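You operate a simulated robot arm through the tools that you are given. There is no shell and no other tool. Be economical: measure what you need, move in short steps, check, and stop when the job is done.

You are at the controls of a simulated robot arm. One attempt, no reset.

TASK
Put the red brush on top of the salt carton on the worktop.

The check looks at the end state, three seconds after you hand in, the way a careful person would. Anything else that was tipped, shoved, dropped, spilled or broken makes it a failure.

THE ROBOT
A 6-joint arm with a two-finger parallel gripper, fixed in place. Base frame: the origin is at the foot of the arm, x ahead of it, y to its left, z up; the work surface is at about z = 0. Readings come in m, degrees, newtons and seconds.
With the tool pointing down near the work surface it reaches from about 0.14 to 0.58 m from the base axis. Its first joint turns from -66.0 to 66.0 degrees. Payload 2.1 kg.
The TCP is the grasp point between the finger pads, 0.03 m short of the fingertips. In the tool frame z runs along the fingers and y along their closing line. The gripper opens to 0.094 m. The fingers are 0.028 m wide and 0.01 m thick; the gripper's body (0.05 by 0.096 m) begins 0.055 m behind the TCP.
Orientation is that of the tool frame in the base frame, as [roll, pitch, yaw] about the fixed x, y, z axes, in that order (R = Rz(yaw) Ry(pitch) Rx(roll)). With the fingers straight down and closing along the base's y, the tool's x points along the base's -x, its y along +y and its z along -z.

THE INTERFACE
- The arm moves only by the tool nudge_tool. Its argument "series" is a list of rows, each a list of 3 entries, a list of its own where there are three numbers: the shift along the tool's x, y, z in units of 100 mm (1.0 is 100 mm), then the turn about the tool's z in units of 45 degrees (1.0 is 45 degrees), then the gripper command, from -1 (fully open) to 1 (shut), values between in proportion. In form: [[[tx, ty, tz], twist, hand], ...]. A call has 1 to 10 rows; each row is the pose to reach, as a shift and turn from the pose commanded when the call began, along the tool's axes at that moment. A call with a number of a shift or a turn outside -1 to 1 is refused whole. Each row takes 0.2 s and may step no farther than 0.05 m and 8.6 degrees from the row before; otherwise, or with a gripper value out of range, the whole call is refused. A pose out of reach is approached as far as the arm can. The call stops where the force on the tool passes 40 N (or 10 N more than at its start, if that is more) or the arm is blocked; 0.2 s more then pass. The fingers move at their own pace (about 0.072 m/s each) and stop on an object; they squeeze with about 20 N. The grip force told is the motor's: it shows also when the fingers shut on nothing. Time passes only in rows, and 0.2 s behind the last, so rows that repeat a pose let the fingers close. It gives the time, the measured TCP pose, the force on the tool (base axes), the opening and the grip force at its end, in the units of the frame above (readings bear some noise), and new pictures: "views" is both (left out), scene, wrist or none.
- Cameras (640 x 400 px; columns grow to the right, rows downward): "scene" is fixed at [0.0412, -0.3487, 0.4845]; the picture's right is [0.90, -0.43, 0.00], its down [-0.24, -0.50, -0.83] and it looks along [0.36, 0.75, -0.56] (base axes); focal length 224 px, centre (320, 200). "wrist" rides on the gripper at [0.076, 0.014, -0.102] in the tool frame; the picture's right is [-0.18, 0.98, 0.00], its down [-0.75, -0.14, -0.64] and it looks along [-0.63, -0.12, 0.77] (tool axes); focal length 243 px, centre (320, 200). There is no depth. A picture from a camera that has moved, and an enlarged one, comes with that camera's place and axes in the base frame and with its lens. The place of the scene camera against the robot may be out by one fixed shift of up to 0.018 m in any direction.
- close_up(camera, box): a new picture of the part [left, top, right, bottom] of that camera's present view, enlarged. It takes no simulated time.
- job_done(): hands the job in; it is judged then, once.

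Work in short steps. Places have to be worked out from the pictures, the camera data and where the tool is seen: move nearer, look again, correct. Check each grasp and each placing, and mend what went wrong. You have 90 turns and 170 pictures in all, those below and enlarged ones among them. Open the gripper and draw the arm clear of the work before you hand the job in, unless the task says otherwise; then end with one line.

The tools are called after "Request:" as name(argument=value, ...) on one line, values as JSON. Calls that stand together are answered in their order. nudge_tool: Moves the arm, as the interface text tells. Its arguments: {"type":"object","properties":{"series":{"type":"array","items":{"type":"array"}},"views":{"type":"string","enum":["both","scene","wrist","none"]}},"required":["series"]} The other tools are called the same way: close_up (camera, box) takes an enlarged picture of a part of a camera's view; job_done () hands the job in.

At the start:

```text
time: 0.0
eef_pos: [0.2826, -0.0377, 0.3778]
orientation: [179.9, 0.0, 179.9]
wrist_force: [-0.8, 0.1, 0.2]
finger_gap: 0.0941
gripper_force: 0.0
```

scene: 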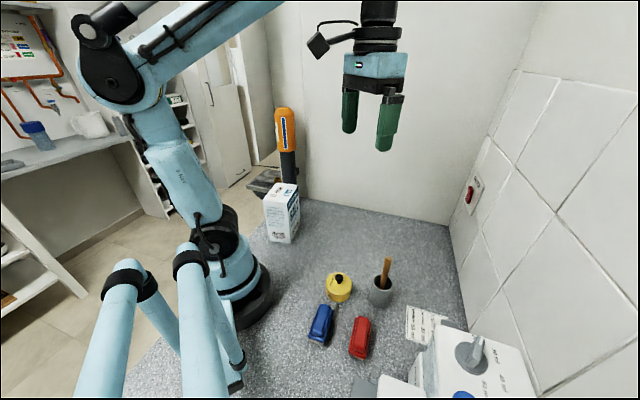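
wrist: 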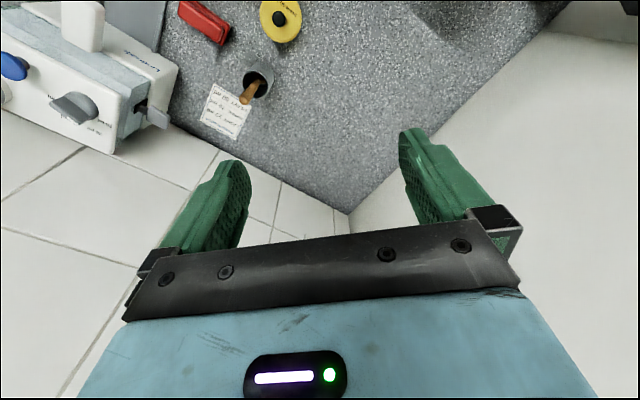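

I'll enlarge the views of the small objects and the white carton to identify the brush and measure things.

Request:
close_up(camera="scene", box=[290, 250, 450, 370])

Request:
close_up(camera="scene", box=[240, 170, 320, 250])

Request:
close_up(camera="wrist", box=[140, 0, 320, 140])

```text
3.33 times, centred on (370, 310) of scene
camera zoom: at [0.0412, -0.3487, 0.4845], right [0.9, -0.43, 0.0], down [-0.24, -0.5, -0.83], along [0.36, 0.75, -0.56], focal length 746 px, centre (153, -167)
```

zoom: 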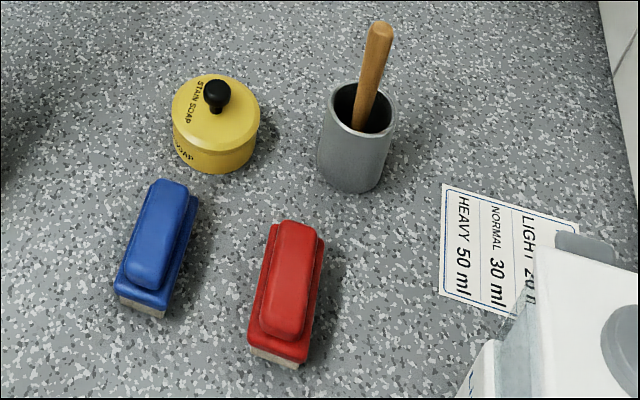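

```text
5.00 times, centred on (280, 210) of scene
camera zoom: at [0.0412, -0.3487, 0.4845], right [0.9, -0.43, 0.0], down [-0.24, -0.5, -0.83], along [0.36, 0.75, -0.56], focal length 1118 px, centre (520, 150)
```

zoom: 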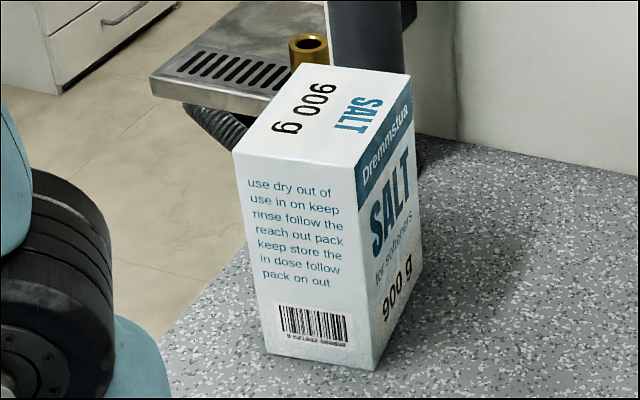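

```text
2.86 times, centred on (230, 70) of wrist
camera zoom: at [0.2063, -0.0225, 0.4802], right [0.18, 0.98, 0.0], down [0.75, -0.14, 0.64], along [0.63, -0.12, -0.77], focal length 693 px, centre (577, 571)
```

zoom: 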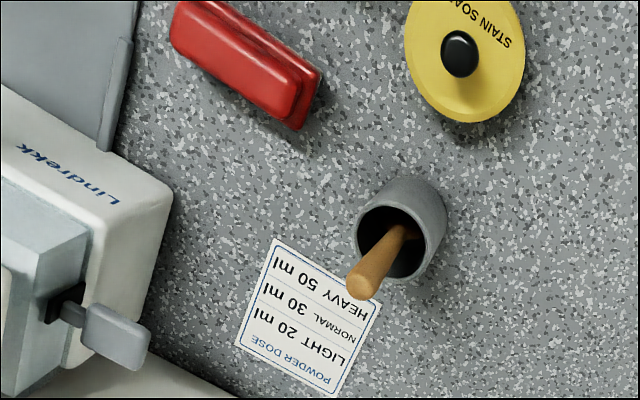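

The red brush sits near (0.207, -0.189), with its axis about 49° from base x. The carton is about 0.068 x 0.097 x 0.15 m, centred near (0.175, 0.184). I'll stay high, move toward the brush and turn so the fingers close across its width.

Request:
nudge_tool(series=[[[0.07, -0.15, 0], -0.16, -1], [[0.14, -0.3, 0], -0.32, -1], [[0.21, -0.45, 0], -0.48, -1], [[0.28, -0.6, 0], -0.64, -1], [[0.35, -0.75, 0], -0.8, -1], [[0.4, -0.9, 0], -0.96, -1]])

```text
time: 1.4
eef_pos: [0.2425, -0.1286, 0.3786]
orientation: [-180.0, 0.0, -136.8]
wrist_force: [-0.1, -0.1, 0.5]
finger_gap: 0.0942
gripper_force: 0.1
camera wrist: at [0.1766, -0.1691, 0.4809], right [-0.54, 0.84, 0.0], down [0.64, 0.41, 0.64], along [0.54, 0.35, -0.77], focal length 243 px, centre (320, 200)
```

scene: 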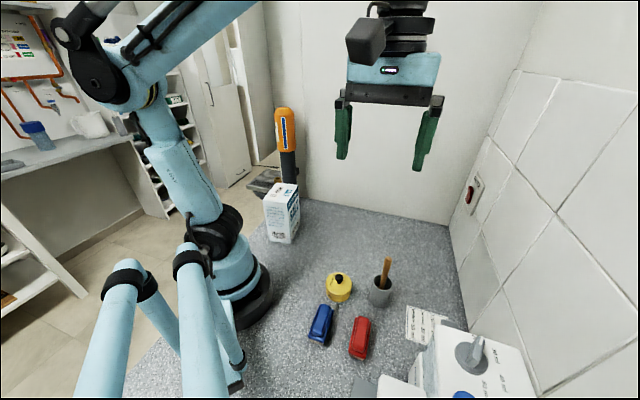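
wrist: 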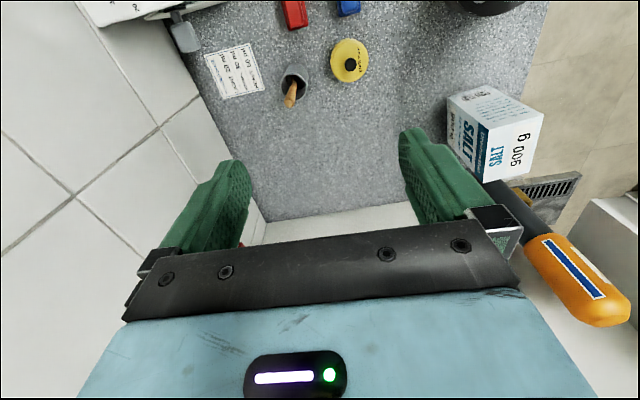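

The wrist camera now sees the carton, and its place relative to the robot is accurate. I'll enlarge that, along with the brush and appliance.

Request:
close_up(camera="wrist", box=[430, 70, 558, 190])

Request:
close_up(camera="wrist", box=[140, 0, 380, 110])

```text
3.33 times, centred on (494, 130) of wrist
camera zoom: at [0.1766, -0.1691, 0.4809], right [-0.54, 0.84, 0.0], down [0.64, 0.41, 0.64], along [0.54, 0.35, -0.77], focal length 809 px, centre (-260, 433)
```

zoom: 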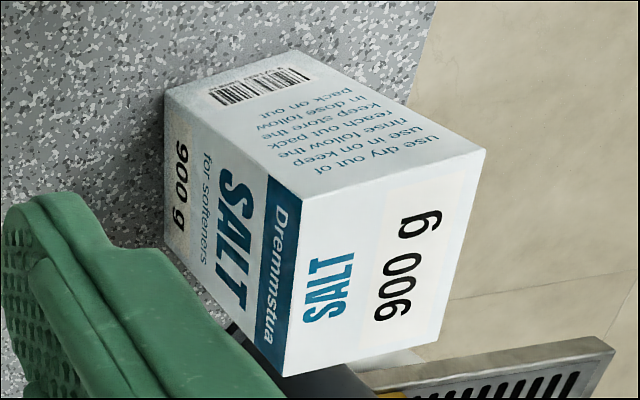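

```text
2.67 times, centred on (260, 55) of wrist
camera zoom: at [0.1766, -0.1691, 0.4809], right [-0.54, 0.84, 0.0], down [0.64, 0.41, 0.64], along [0.54, 0.35, -0.77], focal length 647 px, centre (480, 587)
```

zoom: 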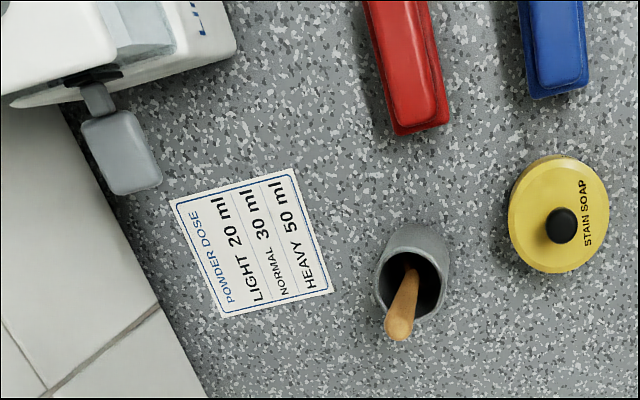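

The wrist view puts the carton top centre at about (0.174, 0.181, 0.143), agreeing with the scene camera. Next I'll go above the brush and lower 0.1 m for a better look.

Request:
nudge_tool(series=[[[0.23, -0.07, 0.1], 0, -1], [[0.46, -0.14, 0.3], 0, -1], [[0.69, -0.22, 0.6], 0, -1], [[0.69, -0.22, 0.95], 0, -1]])

```text
time: 2.4
eef_pos: [0.206, -0.192, 0.2807]
orientation: [-180.0, 0.0, -136.8]
wrist_force: [0.2, 0.1, -0.9]
finger_gap: 0.0936
gripper_force: 0.0
camera wrist: at [0.1403, -0.2331, 0.3835], right [-0.54, 0.84, 0.0], down [0.65, 0.41, 0.64], along [0.54, 0.35, -0.77], focal length 243 px, centre (320, 200)
```

scene: 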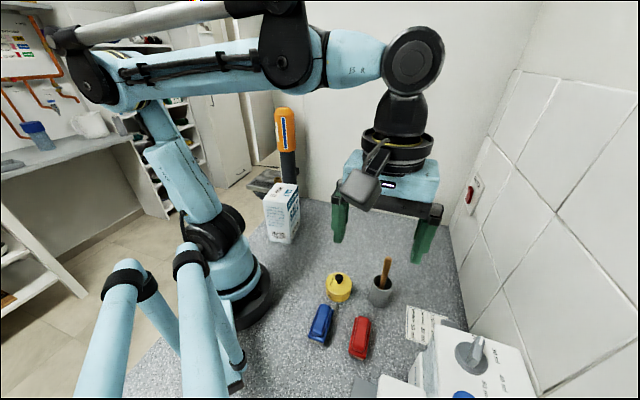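
wrist: 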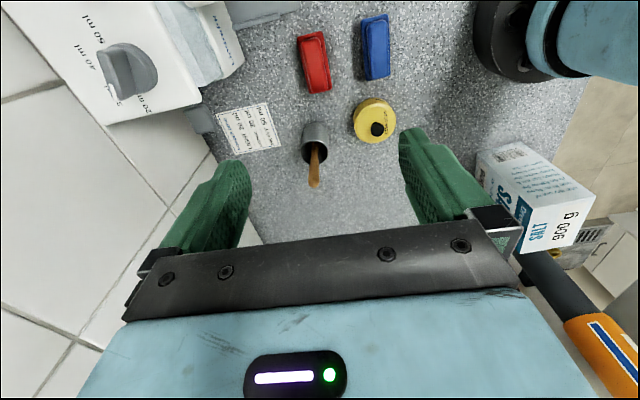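

Request:
close_up(camera="wrist", box=[240, 0, 400, 110])

```text
3.64 times, centred on (320, 55) of wrist
camera zoom: at [0.1403, -0.2331, 0.3835], right [-0.54, 0.84, 0.0], down [0.65, 0.41, 0.64], along [0.54, 0.35, -0.77], focal length 882 px, centre (320, 727)
```

zoom: 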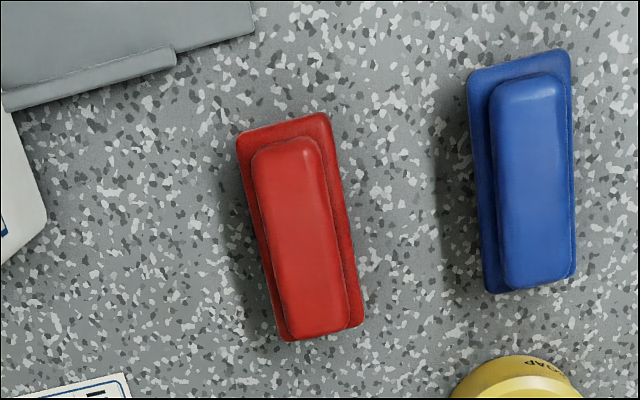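

The brush is about 0.066 x 0.031 m, centred at (0.200, -0.200), with its axis at about 44°, which matches the gripper. The blue brush is about 45 mm to one side, so I'll open only part way (about 65 mm) and descend.

Request:
nudge_tool(series=[[[0.1, -0.02, 0.3], 0, -0.38], [[0.1, -0.02, 0.65], 0, -0.38], [[0.1, -0.02, 1.0], 0, -0.38]])

```text
time: 3.2
eef_pos: [0.2022, -0.1993, 0.1822]
orientation: [-180.0, -0.1, -136.8]
wrist_force: [-0.4, -0.9, -0.2]
finger_gap: 0.0649
gripper_force: 0.0
camera wrist: at [0.1372, -0.2412, 0.2847], right [-0.54, 0.84, 0.0], down [0.65, 0.41, 0.64], along [0.54, 0.35, -0.77], focal length 243 px, centre (320, 200)
```

scene: 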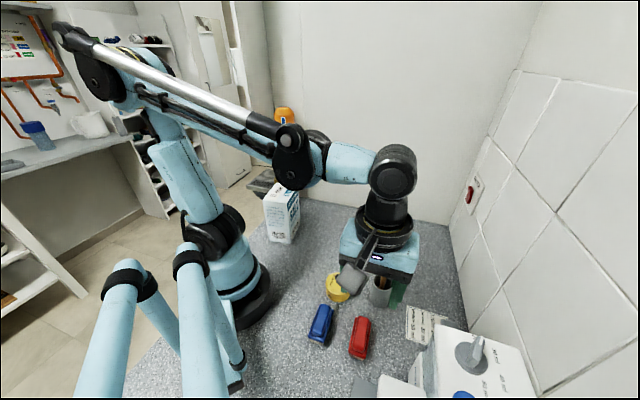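
wrist: 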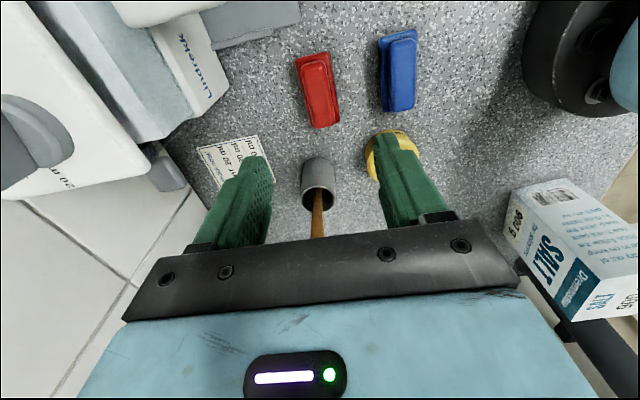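

The gripper is clear of the spoon and cup, which are about 0.1 m away. I'll lower a further 0.08 m and then check the alignment.

Request:
nudge_tool(series=[[[0.03, 0, 0.3], 0, -0.38], [[0.03, 0, 0.6], 0, -0.38], [[0.03, 0, 0.8], 0, -0.38]])

```text
time: 4.0
eef_pos: [0.1992, -0.202, 0.1019]
orientation: [-179.9, 0.0, -136.8]
wrist_force: [-0.2, 0.8, 0.1]
finger_gap: 0.0649
gripper_force: 0.1
camera wrist: at [0.1336, -0.2421, 0.2051], right [-0.54, 0.84, 0.0], down [0.65, 0.41, 0.64], along [0.54, 0.35, -0.77], focal length 243 px, centre (320, 200)
```

scene: 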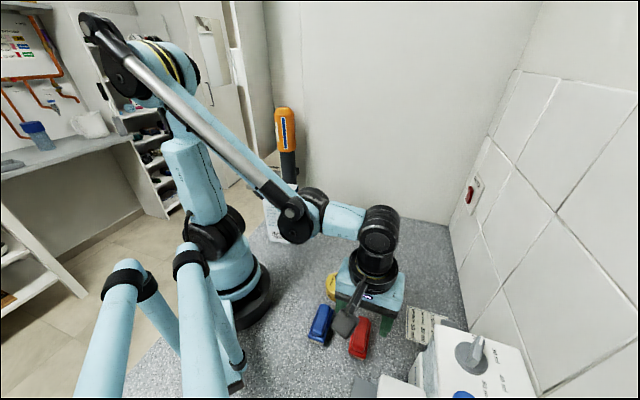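
wrist: 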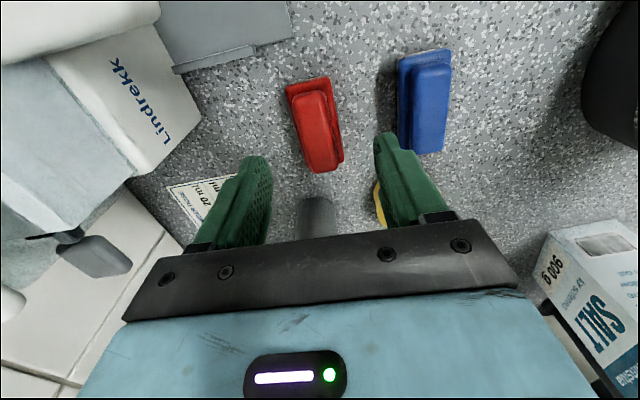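

Request:
close_up(camera="wrist", box=[220, 60, 420, 200])

```text
2.86 times, centred on (320, 130) of wrist
camera zoom: at [0.1336, -0.2421, 0.2051], right [-0.54, 0.84, 0.0], down [0.65, 0.41, 0.64], along [0.54, 0.35, -0.77], focal length 693 px, centre (320, 400)
```

zoom: 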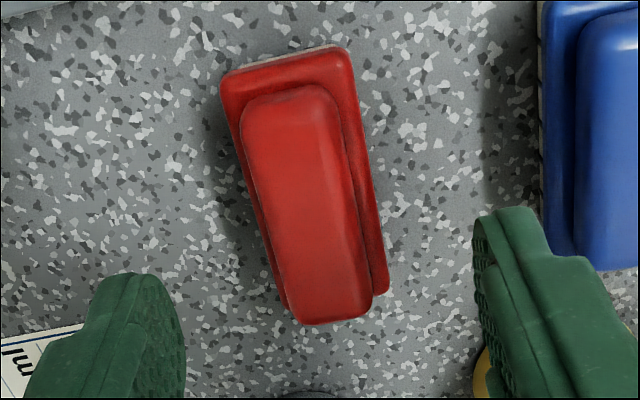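

The brush centre works out at (0.201, -0.200), within 3 mm of the tool and well aligned. I'll descend to z of about 0.036 and then close.

Request:
nudge_tool(series=[[[-0.02, 0, 0.25], 0, -0.38], [[-0.02, 0, 0.5], 0, -0.38], [[-0.02, 0, 0.66], 0, -0.38]])

Request:
close_up(camera="wrist", box=[200, 60, 440, 260])

```text
time: 4.8
eef_pos: [0.2002, -0.2, 0.0371]
orientation: [-180.0, 0.1, -136.8]
wrist_force: [0.4, -0.4, 0.3]
finger_gap: 0.0648
gripper_force: 0.0
camera wrist: at [0.1347, -0.2404, 0.1403], right [-0.54, 0.84, 0.0], down [0.65, 0.41, 0.64], along [0.54, 0.35, -0.77], focal length 243 px, centre (320, 200)
```

scene: 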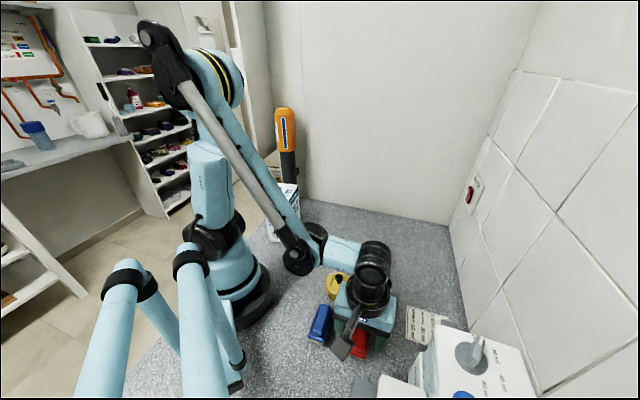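
wrist: 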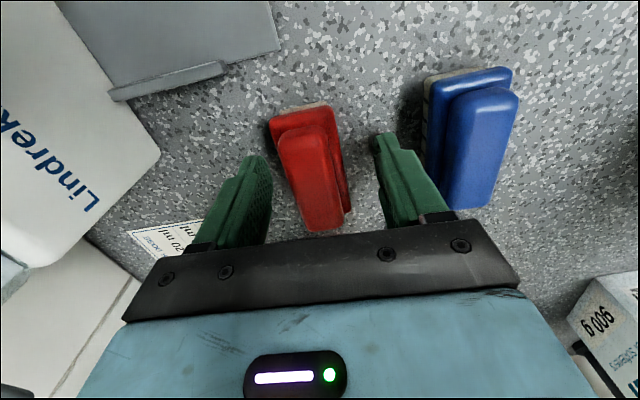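

```text
2.00 times, centred on (320, 160) of wrist
camera zoom: at [0.1347, -0.2404, 0.1403], right [-0.54, 0.84, 0.0], down [0.65, 0.41, 0.64], along [0.54, 0.35, -0.77], focal length 485 px, centre (320, 280)
```

zoom: 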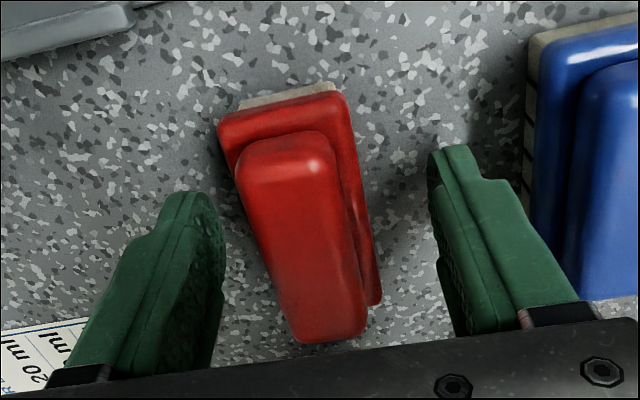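

The brush is between the fingers with clearance on both sides, so I'll close on it.

Request:
nudge_tool(series=[[[0, 0, 0.02], 0, 0], [[0, 0, 0.02], 0, 0.5], [[0, 0, 0.02], 0, 1], [[0, 0, 0.02], 0, 1], [[0, 0, 0.02], 0, 1]], views="wrist")

```text
time: 6.0
eef_pos: [0.2015, -0.1997, 0.0348]
orientation: [-180.0, 0.0, -136.8]
wrist_force: [0.0, 0.0, 0.9]
finger_gap: 0.0334
gripper_force: 20.4
camera wrist: at [0.1351, -0.2403, 0.1384], right [-0.54, 0.84, 0.0], down [0.65, 0.41, 0.64], along [0.54, 0.35, -0.77], focal length 243 px, centre (320, 200)
```

wrist: 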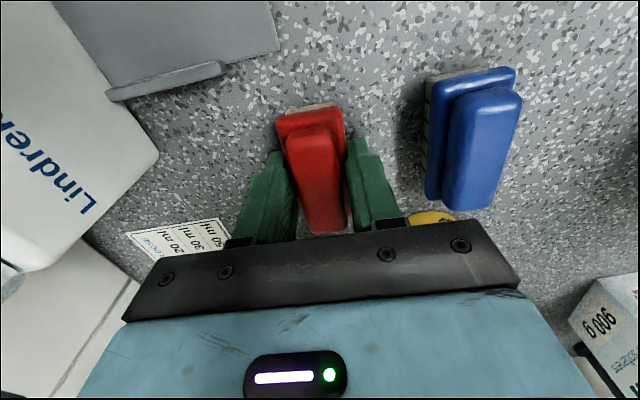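

The fingers hold the brush at a 33 mm gap and 20 N. I'll lift straight up.

Request:
nudge_tool(series=[[[0, 0, -0.1], 0, 1], [[0, 0, -0.3], 0, 1], [[0, 0, -0.6], 0, 1], [[0, 0, -0.95], 0, 1]], views="none")

Request:
nudge_tool(series=[[[0, 0, -0.3], 0, 1], [[0, 0, -0.65], 0, 1], [[0, 0, -1.0], 0, 1]])

```text
time: 7.0
eef_pos: [0.2007, -0.1996, 0.1307]
orientation: [180.0, 0.0, -136.9]
wrist_force: [-0.4, 0.4, 0.3]
finger_gap: 0.0
gripper_force: 19.6
```

```text
time: 7.8
eef_pos: [0.199, -0.1985, 0.2305]
orientation: [-180.0, 0.1, -136.8]
wrist_force: [-0.6, 0.6, 0.1]
finger_gap: 0.0
gripper_force: 19.7
camera wrist: at [0.1344, -0.2401, 0.3331], right [-0.54, 0.84, 0.0], down [0.65, 0.41, 0.64], along [0.54, 0.35, -0.77], focal length 243 px, centre (320, 200)
```

scene: 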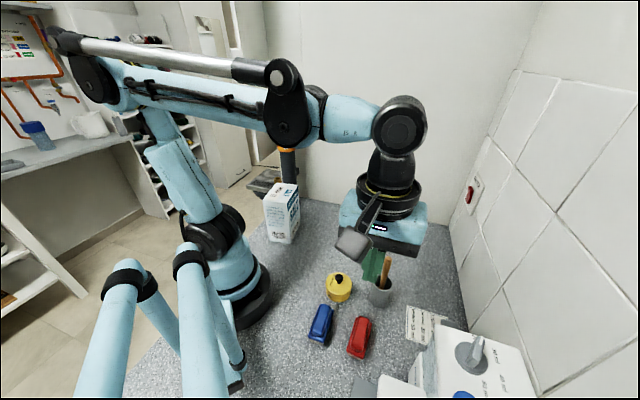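
wrist: 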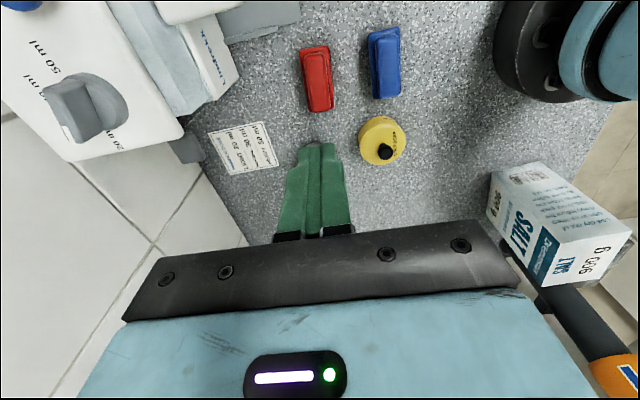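

The grasp slipped: the gap is 0 and the brush is back on the surface. I'll look closely at its shape and how it sits before retrying.

Request:
close_up(camera="scene", box=[300, 290, 400, 370])

Request:
close_up(camera="wrist", box=[250, 20, 430, 220])

```text
5.00 times, centred on (350, 330) of scene
camera zoom: at [0.0412, -0.3487, 0.4845], right [0.9, -0.43, 0.0], down [-0.24, -0.5, -0.83], along [0.36, 0.75, -0.56], focal length 1118 px, centre (170, -450)
```

zoom: 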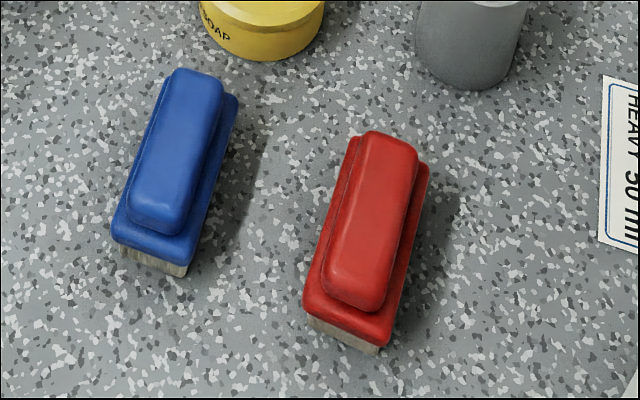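

```text
2.00 times, centred on (340, 120) of wrist
camera zoom: at [0.1344, -0.2401, 0.3331], right [-0.54, 0.84, 0.0], down [0.65, 0.41, 0.64], along [0.54, 0.35, -0.77], focal length 485 px, centre (280, 360)
```

zoom: 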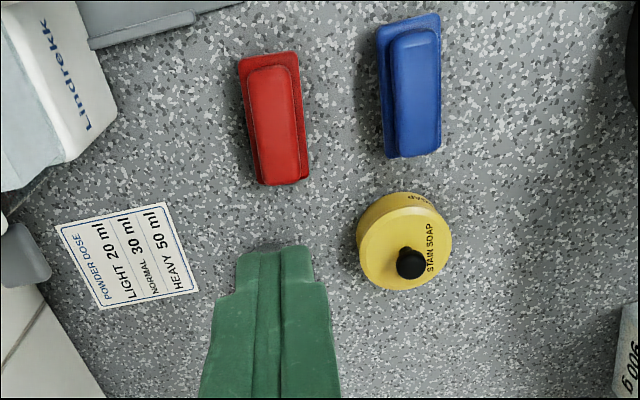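

The brush is upright and hardly moved, at about (0.200, -0.199). I'll retry with a deeper grip, a longer squeeze and a slow, checked lift.

Request:
nudge_tool(series=[[[0, 0, 0], 0, -0.38], [[0, 0, 0], 0, -0.38], [[0, 0, 0.3], 0, -0.38], [[0, 0, 0.65], 0, -0.38], [[0, 0, 1.0], 0, -0.38]], views="none")

Request:
nudge_tool(series=[[[0, 0, 0.3], 0, -0.38], [[0, 0, 0.6], 0, -0.38], [[0, 0, 0.8], 0, -0.38], [[0, 0, 0.9], 0, -0.38]], views="wrist")

Request:
close_up(camera="wrist", box=[200, 60, 440, 260])

```text
time: 9.0
eef_pos: [0.1999, -0.1982, 0.1292]
orientation: [-180.0, 0.0, -136.9]
wrist_force: [-0.3, 0.9, -0.1]
finger_gap: 0.0649
gripper_force: 0.1
```

```text
time: 10.0
eef_pos: [0.1993, -0.1996, 0.0386]
orientation: [-179.9, -0.1, -136.9]
wrist_force: [0.5, 0.2, -0.2]
finger_gap: 0.065
gripper_force: 0.1
camera wrist: at [0.135, -0.2407, 0.1415], right [-0.54, 0.84, 0.0], down [0.65, 0.41, 0.64], along [0.54, 0.35, -0.77], focal length 243 px, centre (320, 200)
```

wrist: 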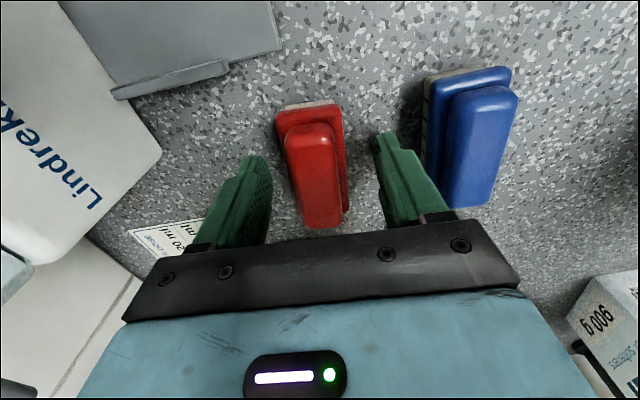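

```text
2.00 times, centred on (320, 160) of wrist
camera zoom: at [0.135, -0.2407, 0.1415], right [-0.54, 0.84, 0.0], down [0.65, 0.41, 0.64], along [0.54, 0.35, -0.77], focal length 485 px, centre (320, 280)
```

zoom: 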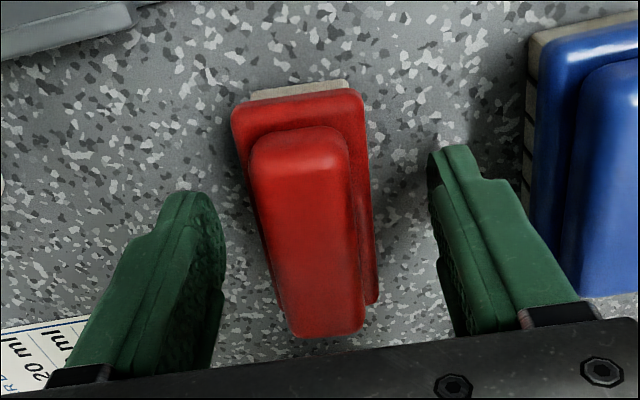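

The brush is now lined up squarely with the fingers. I'll lower 6 mm, close, hold, and raise only about 10 mm to test.

Request:
nudge_tool(series=[[[-0.01, 0, 0.06], 0, -0.38], [[-0.01, 0, 0.06], 0, 0.2], [[-0.01, 0, 0.06], 0, 1], [[-0.01, 0, 0.06], 0, 1], [[-0.01, 0, 0.06], 0, 1], [[-0.01, 0, 0.06], 0, 1], [[-0.01, 0, 0.06], 0, 1]], views="none")

Request:
nudge_tool(series=[[[0, 0, -0.02], 0, 1], [[0, 0, -0.04], 0, 1], [[0, 0, -0.06], 0, 1], [[0, 0, -0.08], 0, 1], [[0, 0, -0.1], 0, 1]])

```text
time: 11.6
eef_pos: [0.2006, -0.1973, 0.033]
orientation: [179.9, 0.0, -136.8]
wrist_force: [-0.3, -0.2, -0.6]
finger_gap: 0.0335
gripper_force: 19.7
```

```text
time: 12.8
eef_pos: [0.2013, -0.1987, 0.044]
orientation: [-180.0, 0.0, -136.8]
wrist_force: [-0.9, -0.6, -1.6]
finger_gap: 0.0335
gripper_force: 20.0
camera wrist: at [0.1364, -0.2403, 0.1465], right [-0.54, 0.84, 0.0], down [0.65, 0.41, 0.64], along [0.54, 0.35, -0.77], focal length 243 px, centre (320, 200)
```

scene: 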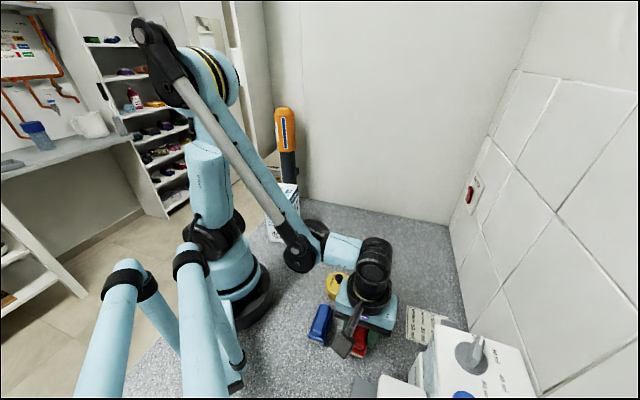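
wrist: 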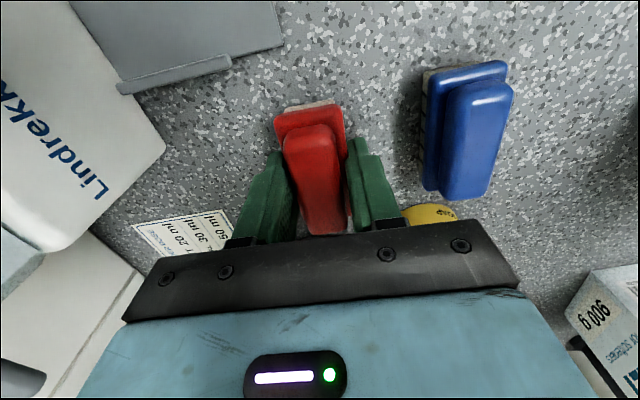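

The brush is held and rises with the tool, with its weight showing in the force. I'll carry on lifting gently.

Request:
nudge_tool(series=[[[0, 0, -0.03], 0, 1], [[0, 0, -0.08], 0, 1], [[0, 0, -0.15], 0, 1], [[0, 0, -0.23], 0, 1], [[0, 0, -0.32], 0, 1], [[0, 0, -0.42], 0, 1], [[0, 0, -0.52], 0, 1], [[0, 0, -0.62], 0, 1], [[0, 0, -0.7], 0, 1], [[0, 0, -0.74], 0, 1]])

```text
time: 15.0
eef_pos: [0.2019, -0.1999, 0.1184]
orientation: [180.0, -0.1, -136.8]
wrist_force: [0.1, 0.3, -0.1]
finger_gap: 0.0336
gripper_force: 19.7
camera wrist: at [0.1363, -0.2403, 0.2208], right [-0.54, 0.84, 0.0], down [0.65, 0.41, 0.64], along [0.54, 0.35, -0.77], focal length 243 px, centre (320, 200)
```

scene: 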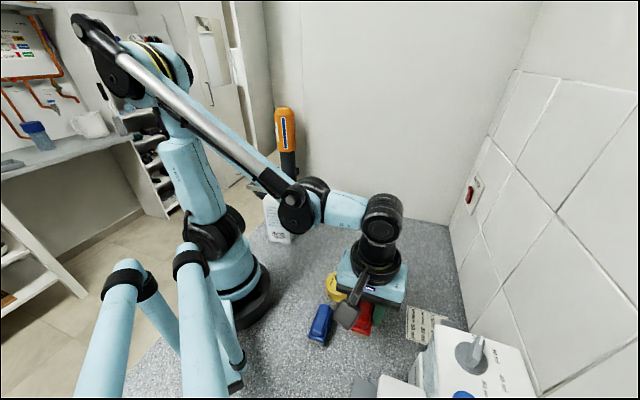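
wrist: 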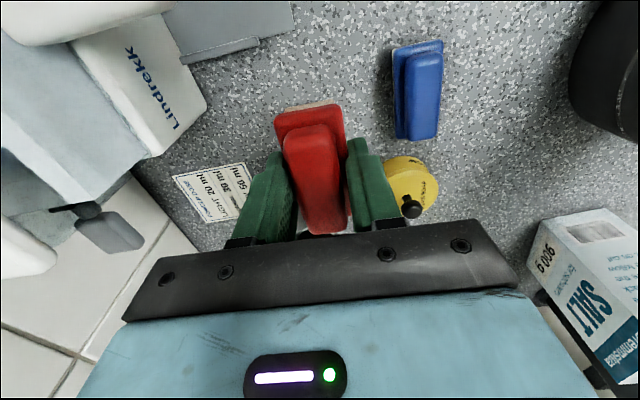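

The brush is secure. I'll lift to about z = 0.26 at the same gentle pace.

Request:
nudge_tool(series=[[[0, 0, -0.04], 0, 1], [[0, 0, -0.12], 0, 1], [[0, 0, -0.22], 0, 1], [[0, 0, -0.34], 0, 1], [[0, 0, -0.46], 0, 1], [[0, 0, -0.58], 0, 1], [[0, 0, -0.7], 0, 1], [[0, 0, -0.82], 0, 1], [[0, 0, -0.92], 0, 1], [[0, 0, -0.96], 0, 1]], views="none")

Request:
nudge_tool(series=[[[0, 0, -0.04], 0, 1], [[0, 0, -0.12], 0, 1], [[0, 0, -0.22], 0, 1], [[0, 0, -0.34], 0, 1], [[0, 0, -0.44], 0, 1], [[0, 0, -0.48], 0, 1]], views="wrist")

```text
time: 17.2
eef_pos: [0.2007, -0.1996, 0.2134]
orientation: [-179.9, 0.1, -136.8]
wrist_force: [0.3, -0.1, 0.1]
finger_gap: 0.0335
gripper_force: 20.3
```

```text
time: 18.6
eef_pos: [0.1998, -0.199, 0.2607]
orientation: [180.0, 0.1, -136.8]
wrist_force: [-0.6, 0.0, -0.2]
finger_gap: 0.0333
gripper_force: 19.9
camera wrist: at [0.1354, -0.2402, 0.3638], right [-0.54, 0.84, 0.0], down [0.65, 0.41, 0.64], along [0.54, 0.35, -0.77], focal length 243 px, centre (320, 200)
```

wrist: 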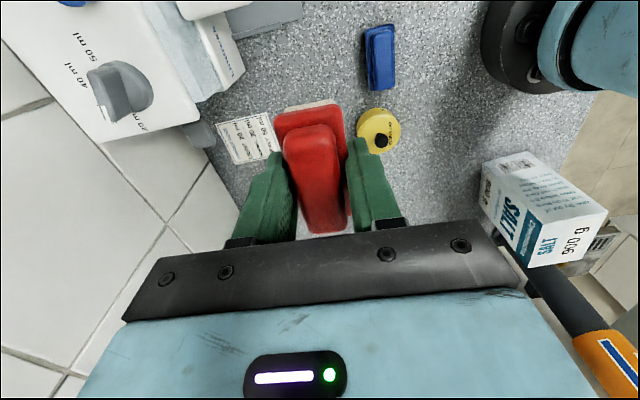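

The brush is stable at z = 0.26. I estimate a tall orange object at (0.234, 0.283), just past the carton's far end and up to z of about 0.35, so I'll carry the brush along an arc in short rows, staying clear of it.

Request:
nudge_tool(series=[[[-0.08, 0.02, 0], 0, 1], [[-0.22, 0.05, 0], 0, 1], [[-0.4, 0.09, 0], 0, 1], [[-0.58, 0.13, 0], 0, 1], [[-0.76, 0.16, 0], 0, 1], [[-0.88, 0.19, 0], 0, 1], [[-0.94, 0.2, 0], 0, 1]], views="none")

Request:
nudge_tool(series=[[[-0.08, 0.04, 0], 0, 1], [[-0.23, 0.11, 0], 0, 1], [[-0.4, 0.2, 0], 0, 1], [[-0.56, 0.28, 0], 0, 1], [[-0.7, 0.35, 0], 0, 1], [[-0.77, 0.38, 0], 0, 1]], views="none")

Request:
nudge_tool(series=[[[-0.08, 0.08, 0], 0, 1], [[-0.2, 0.22, 0], 0, 1], [[-0.32, 0.38, 0], 0, 1], [[-0.42, 0.5, 0], 0, 1], [[-0.51, 0.62, 0], 0, 1]])

```text
time: 20.2
eef_pos: [0.2569, -0.121, 0.2626]
orientation: [180.0, 0.0, -136.8]
wrist_force: [-0.3, 0.1, -1.6]
finger_gap: 0.0331
gripper_force: 19.6
```

```text
time: 21.6
eef_pos: [0.2864, -0.0401, 0.2615]
orientation: [-180.0, 0.0, -136.8]
wrist_force: [1.4, -0.5, -0.2]
finger_gap: 0.0337
gripper_force: 20.5
```

```text
time: 22.8
eef_pos: [0.2802, 0.0417, 0.2615]
orientation: [180.0, 0.0, -136.8]
wrist_force: [-0.3, -0.5, -0.1]
finger_gap: 0.0331
gripper_force: 19.9
camera wrist: at [0.215, 0.0004, 0.3633], right [-0.54, 0.84, 0.0], down [0.65, 0.41, 0.64], along [0.54, 0.35, -0.77], focal length 243 px, centre (320, 200)
```

scene: 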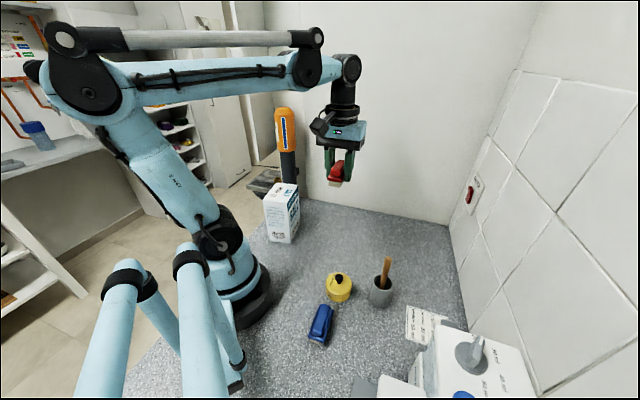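
wrist: 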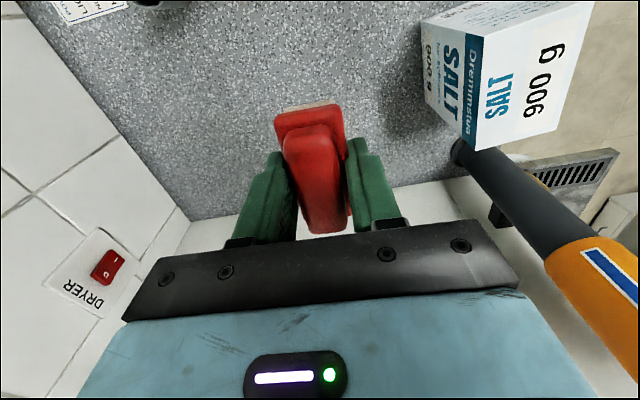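

The carton top centre measures (0.172, 0.181) again, with its long axis at about 50°. I'll move toward it in two parts at the same height and turn 7° to line up.

Request:
nudge_tool(series=[[[-0.01, 0.08, 0], 0, 1], [[-0.03, 0.22, 0], 0, 1], [[-0.04, 0.4, 0], 0, 1], [[-0.06, 0.58, 0], 0, 1], [[-0.07, 0.75, 0], 0, 1], [[-0.08, 0.85, 0], 0, 1], [[-0.08, 0.88, 0], 0, 1]])

```text
time: 24.4
eef_pos: [0.2263, 0.1115, 0.2602]
orientation: [-179.9, -0.1, -136.9]
wrist_force: [0.2, 0.5, -0.6]
finger_gap: 0.0336
gripper_force: 20.0
camera wrist: at [0.1612, 0.0697, 0.3645], right [-0.54, 0.84, 0.0], down [0.65, 0.41, 0.64], along [0.54, 0.35, -0.77], focal length 243 px, centre (320, 200)
```

scene: 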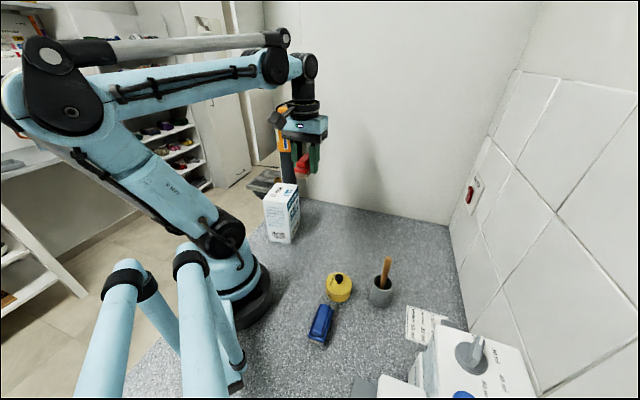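
wrist: 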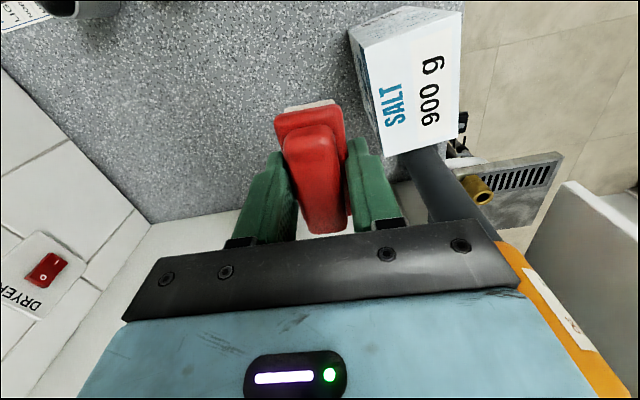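

Still clear. I'll move the rest of the way over the carton with the small turn, still at z = 0.26.

Request:
nudge_tool(series=[[[0, 0.08, 0], -0.02, 1], [[-0.02, 0.2, 0], -0.05, 1], [[-0.04, 0.36, 0], -0.08, 1], [[-0.05, 0.52, 0], -0.11, 1], [[-0.06, 0.68, 0], -0.14, 1], [[-0.08, 0.8, 0], -0.15, 1], [[-0.08, 0.87, 0], -0.15, 1]])

```text
time: 26.0
eef_pos: [0.1726, 0.1793, 0.2615]
orientation: [-180.0, 0.0, -130.0]
wrist_force: [0.5, 0.1, -0.4]
finger_gap: 0.0332
gripper_force: 19.7
camera wrist: at [0.1126, 0.1307, 0.3634], right [-0.63, 0.77, 0.0], down [0.59, 0.49, 0.64], along [0.5, 0.41, -0.77], focal length 243 px, centre (320, 200)
```

scene: 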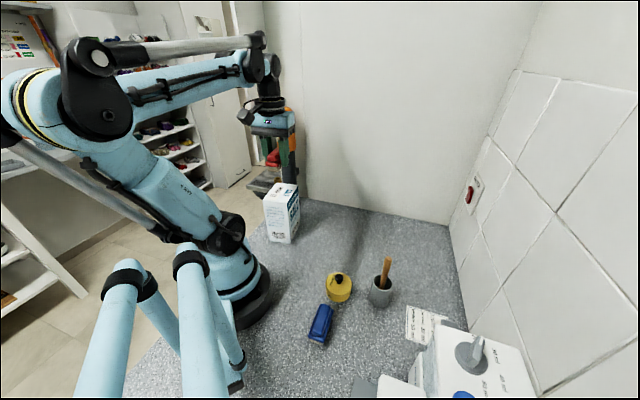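
wrist: 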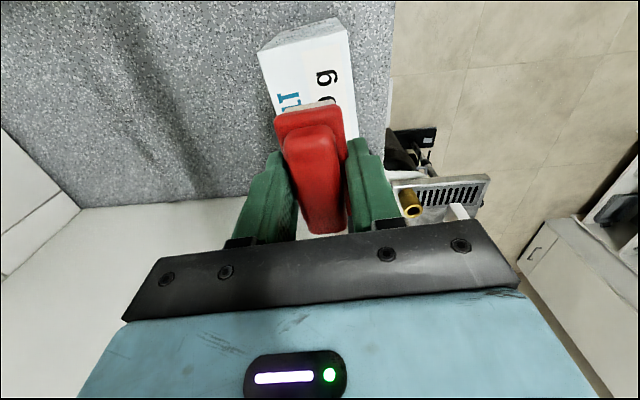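

The brush is over the carton. I'll enlarge the view to check alignment before lowering.

Request:
close_up(camera="wrist", box=[230, 0, 390, 140])

Request:
close_up(camera="scene", box=[230, 80, 330, 250])

```text
2.86 times, centred on (310, 70) of wrist
camera zoom: at [0.1126, 0.1307, 0.3634], right [-0.63, 0.77, 0.0], down [0.59, 0.49, 0.64], along [0.5, 0.41, -0.77], focal length 693 px, centre (349, 571)
```

zoom: 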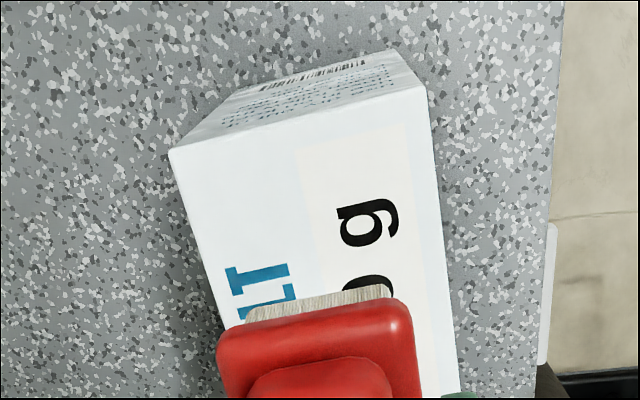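

```text
2.35 times, centred on (280, 165) of scene
camera zoom: at [0.0412, -0.3487, 0.4845], right [0.9, -0.43, 0.0], down [-0.24, -0.5, -0.83], along [0.36, 0.75, -0.56], focal length 526 px, centre (414, 282)
```

zoom: 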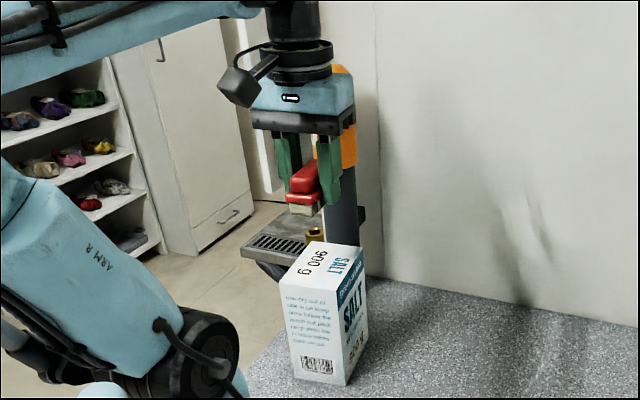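

The alignment is within a few mm. At the grasp the brush bottom was 33 mm below the TCP, so contact should come at z of about 0.176. I'll lower to about 0.184 first.

Request:
nudge_tool(series=[[[0, 0, 0.04], 0, 1], [[0, 0, 0.12], 0, 1], [[0, 0, 0.24], 0, 1], [[0, 0, 0.38], 0, 1], [[0, 0, 0.52], 0, 1], [[0, 0, 0.64], 0, 1], [[0, 0, 0.72], 0, 1], [[0, 0, 0.77], 0, 1]])

Request:
close_up(camera="scene", box=[240, 140, 320, 220])

```text
time: 27.8
eef_pos: [0.1713, 0.1778, 0.1836]
orientation: [180.0, 0.0, -130.0]
wrist_force: [1.2, -0.4, -0.6]
finger_gap: 0.033
gripper_force: 20.4
camera wrist: at [0.1125, 0.1301, 0.2872], right [-0.63, 0.77, 0.0], down [0.59, 0.49, 0.64], along [0.5, 0.41, -0.77], focal length 243 px, centre (320, 200)
```

scene: 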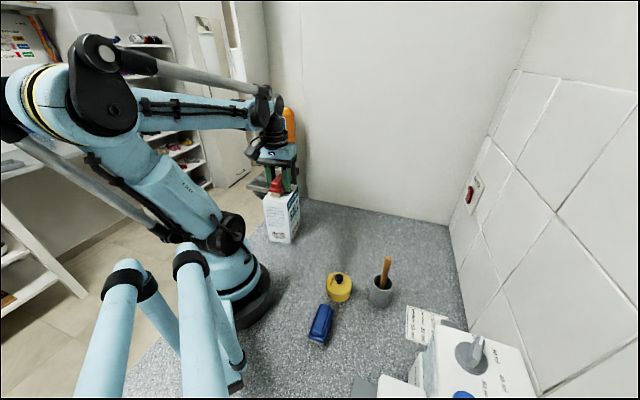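
wrist: 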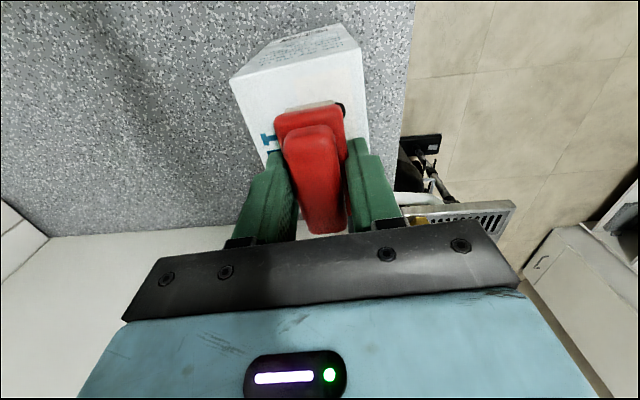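

```text
5.00 times, centred on (280, 180) of scene
camera zoom: at [0.0412, -0.3487, 0.4845], right [0.9, -0.43, 0.0], down [-0.24, -0.5, -0.83], along [0.36, 0.75, -0.56], focal length 1118 px, centre (520, 300)
```

zoom: 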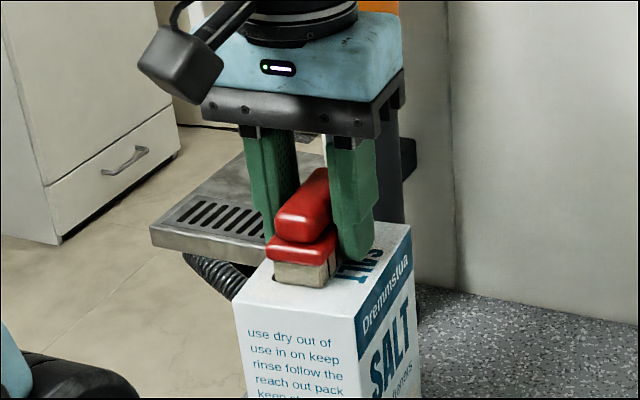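

The brush is just above the carton top and well inside the edges. I'll lower in tiny steps toward contact.

Request:
nudge_tool(series=[[[0, 0, 0.015], 0, 1], [[0, 0, 0.03], 0, 1], [[0, 0, 0.045], 0, 1], [[0, 0, 0.055], 0, 1], [[0, 0, 0.055], 0, 1]], views="none")

Request:
close_up(camera="scene", box=[255, 160, 315, 210])

```text
time: 28.8
eef_pos: [0.1706, 0.1797, 0.181]
orientation: [-180.0, -0.1, -130.0]
wrist_force: [-2.8, -1.4, 9.3]
finger_gap: 0.0334
gripper_force: 20.4
stopped in row 4: the force on the tool passed its limit (the readings are from after the stop); the commanded pose is now the measured one
```

```text
8.00 times, centred on (285, 185) of scene
camera zoom: at [0.0412, -0.3487, 0.4845], right [0.9, -0.43, 0.0], down [-0.24, -0.5, -0.83], along [0.36, 0.75, -0.56], focal length 1790 px, centre (600, 320)
```

zoom: 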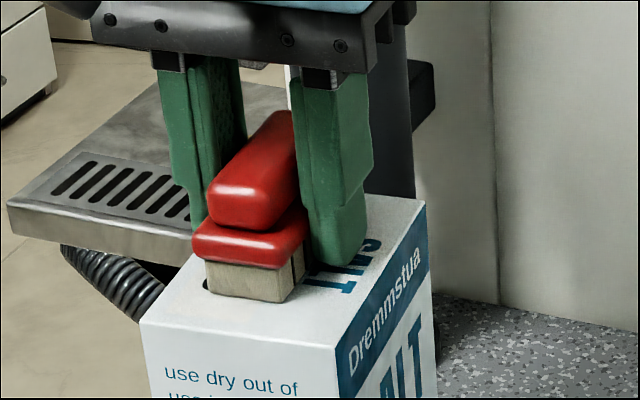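

Contact: z = 0.181 with about 9 N upward. I'll ease up slightly to relieve the load, then open gently.

Request:
nudge_tool(series=[[[0, 0, -0.005], 0, 1], [[0, 0, -0.005], 0, 0.25], [[0, 0, -0.005], 0, 0.1], [[0, 0, -0.005], 0, -0.1], [[0, 0, -0.005], 0, -0.25], [[0, 0, -0.005], 0, -0.25]])

Request:
close_up(camera="scene", box=[255, 160, 315, 210])

```text
time: 30.2
eef_pos: [0.1712, 0.179, 0.1811]
orientation: [180.0, 0.0, -130.0]
wrist_force: [0.5, -0.2, 0.4]
finger_gap: 0.0587
gripper_force: 0.1
camera wrist: at [0.1124, 0.1304, 0.2836], right [-0.63, 0.77, 0.0], down [0.59, 0.49, 0.64], along [0.5, 0.41, -0.77], focal length 243 px, centre (320, 200)
```

scene: 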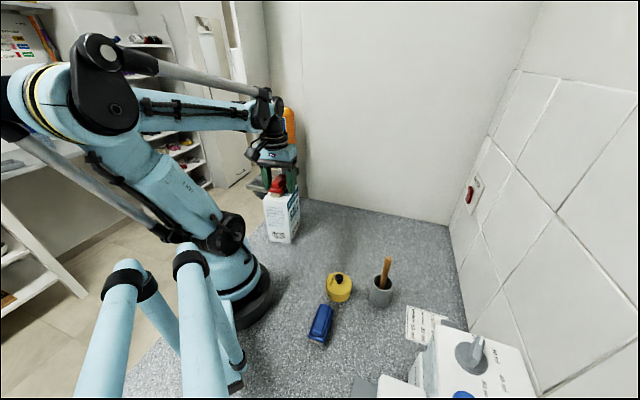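
wrist: 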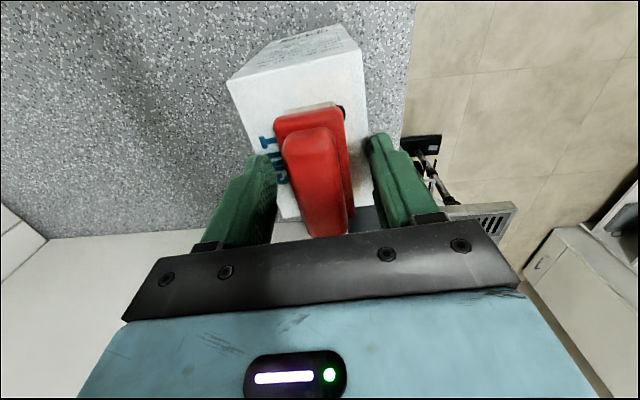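

```text
8.00 times, centred on (285, 185) of scene
camera zoom: at [0.0412, -0.3487, 0.4845], right [0.9, -0.43, 0.0], down [-0.24, -0.5, -0.83], along [0.36, 0.75, -0.56], focal length 1790 px, centre (600, 320)
```

zoom: 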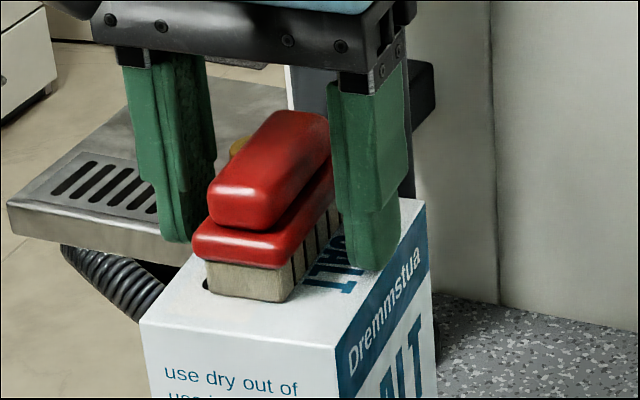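

The brush rests flat on the carton and the fingers are clear on both sides. I'll retreat straight up.

Request:
nudge_tool(series=[[[0, 0, -0.04], 0, -0.25], [[0, 0, -0.14], 0, -0.25], [[0, 0, -0.3], 0, -0.25], [[0, 0, -0.5], 0, -0.25], [[0, 0, -0.75], 0, -0.25], [[0, 0, -1.0], 0, -0.25]])

Request:
close_up(camera="scene", box=[245, 150, 325, 250])

```text
time: 31.6
eef_pos: [0.1713, 0.1799, 0.2809]
orientation: [179.9, 0.0, -130.1]
wrist_force: [-0.4, -0.2, 0.4]
finger_gap: 0.0588
gripper_force: 0.0
camera wrist: at [0.1116, 0.1313, 0.3835], right [-0.63, 0.77, 0.0], down [0.59, 0.49, 0.64], along [0.5, 0.41, -0.77], focal length 243 px, centre (320, 200)
```

scene: 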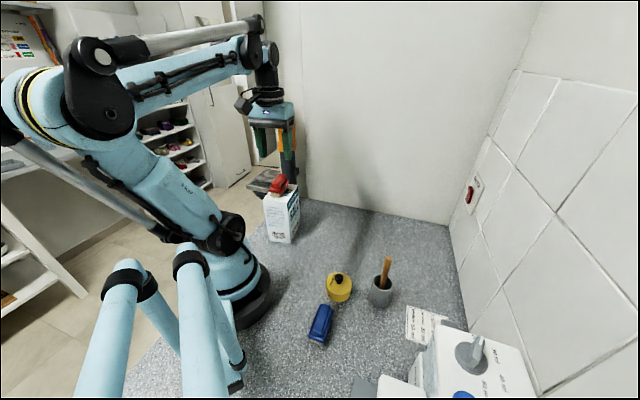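
wrist: 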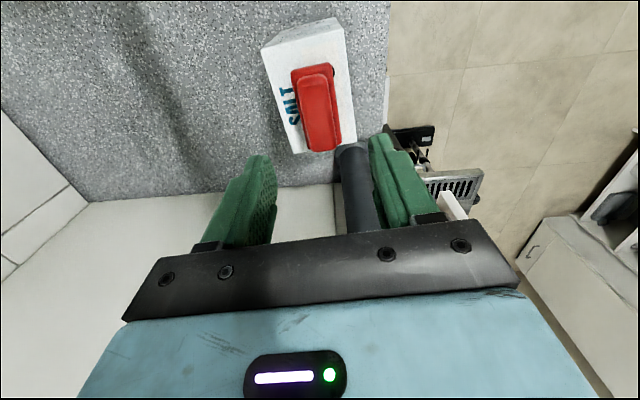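

```text
4.00 times, centred on (285, 200) of scene
camera zoom: at [0.0412, -0.3487, 0.4845], right [0.9, -0.43, 0.0], down [-0.24, -0.5, -0.83], along [0.36, 0.75, -0.56], focal length 895 px, centre (460, 200)
```

zoom: 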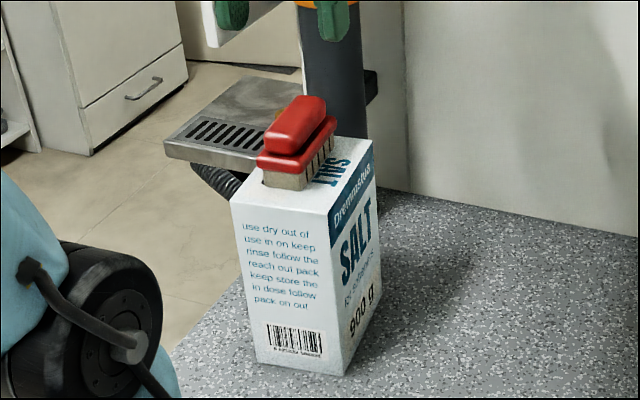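

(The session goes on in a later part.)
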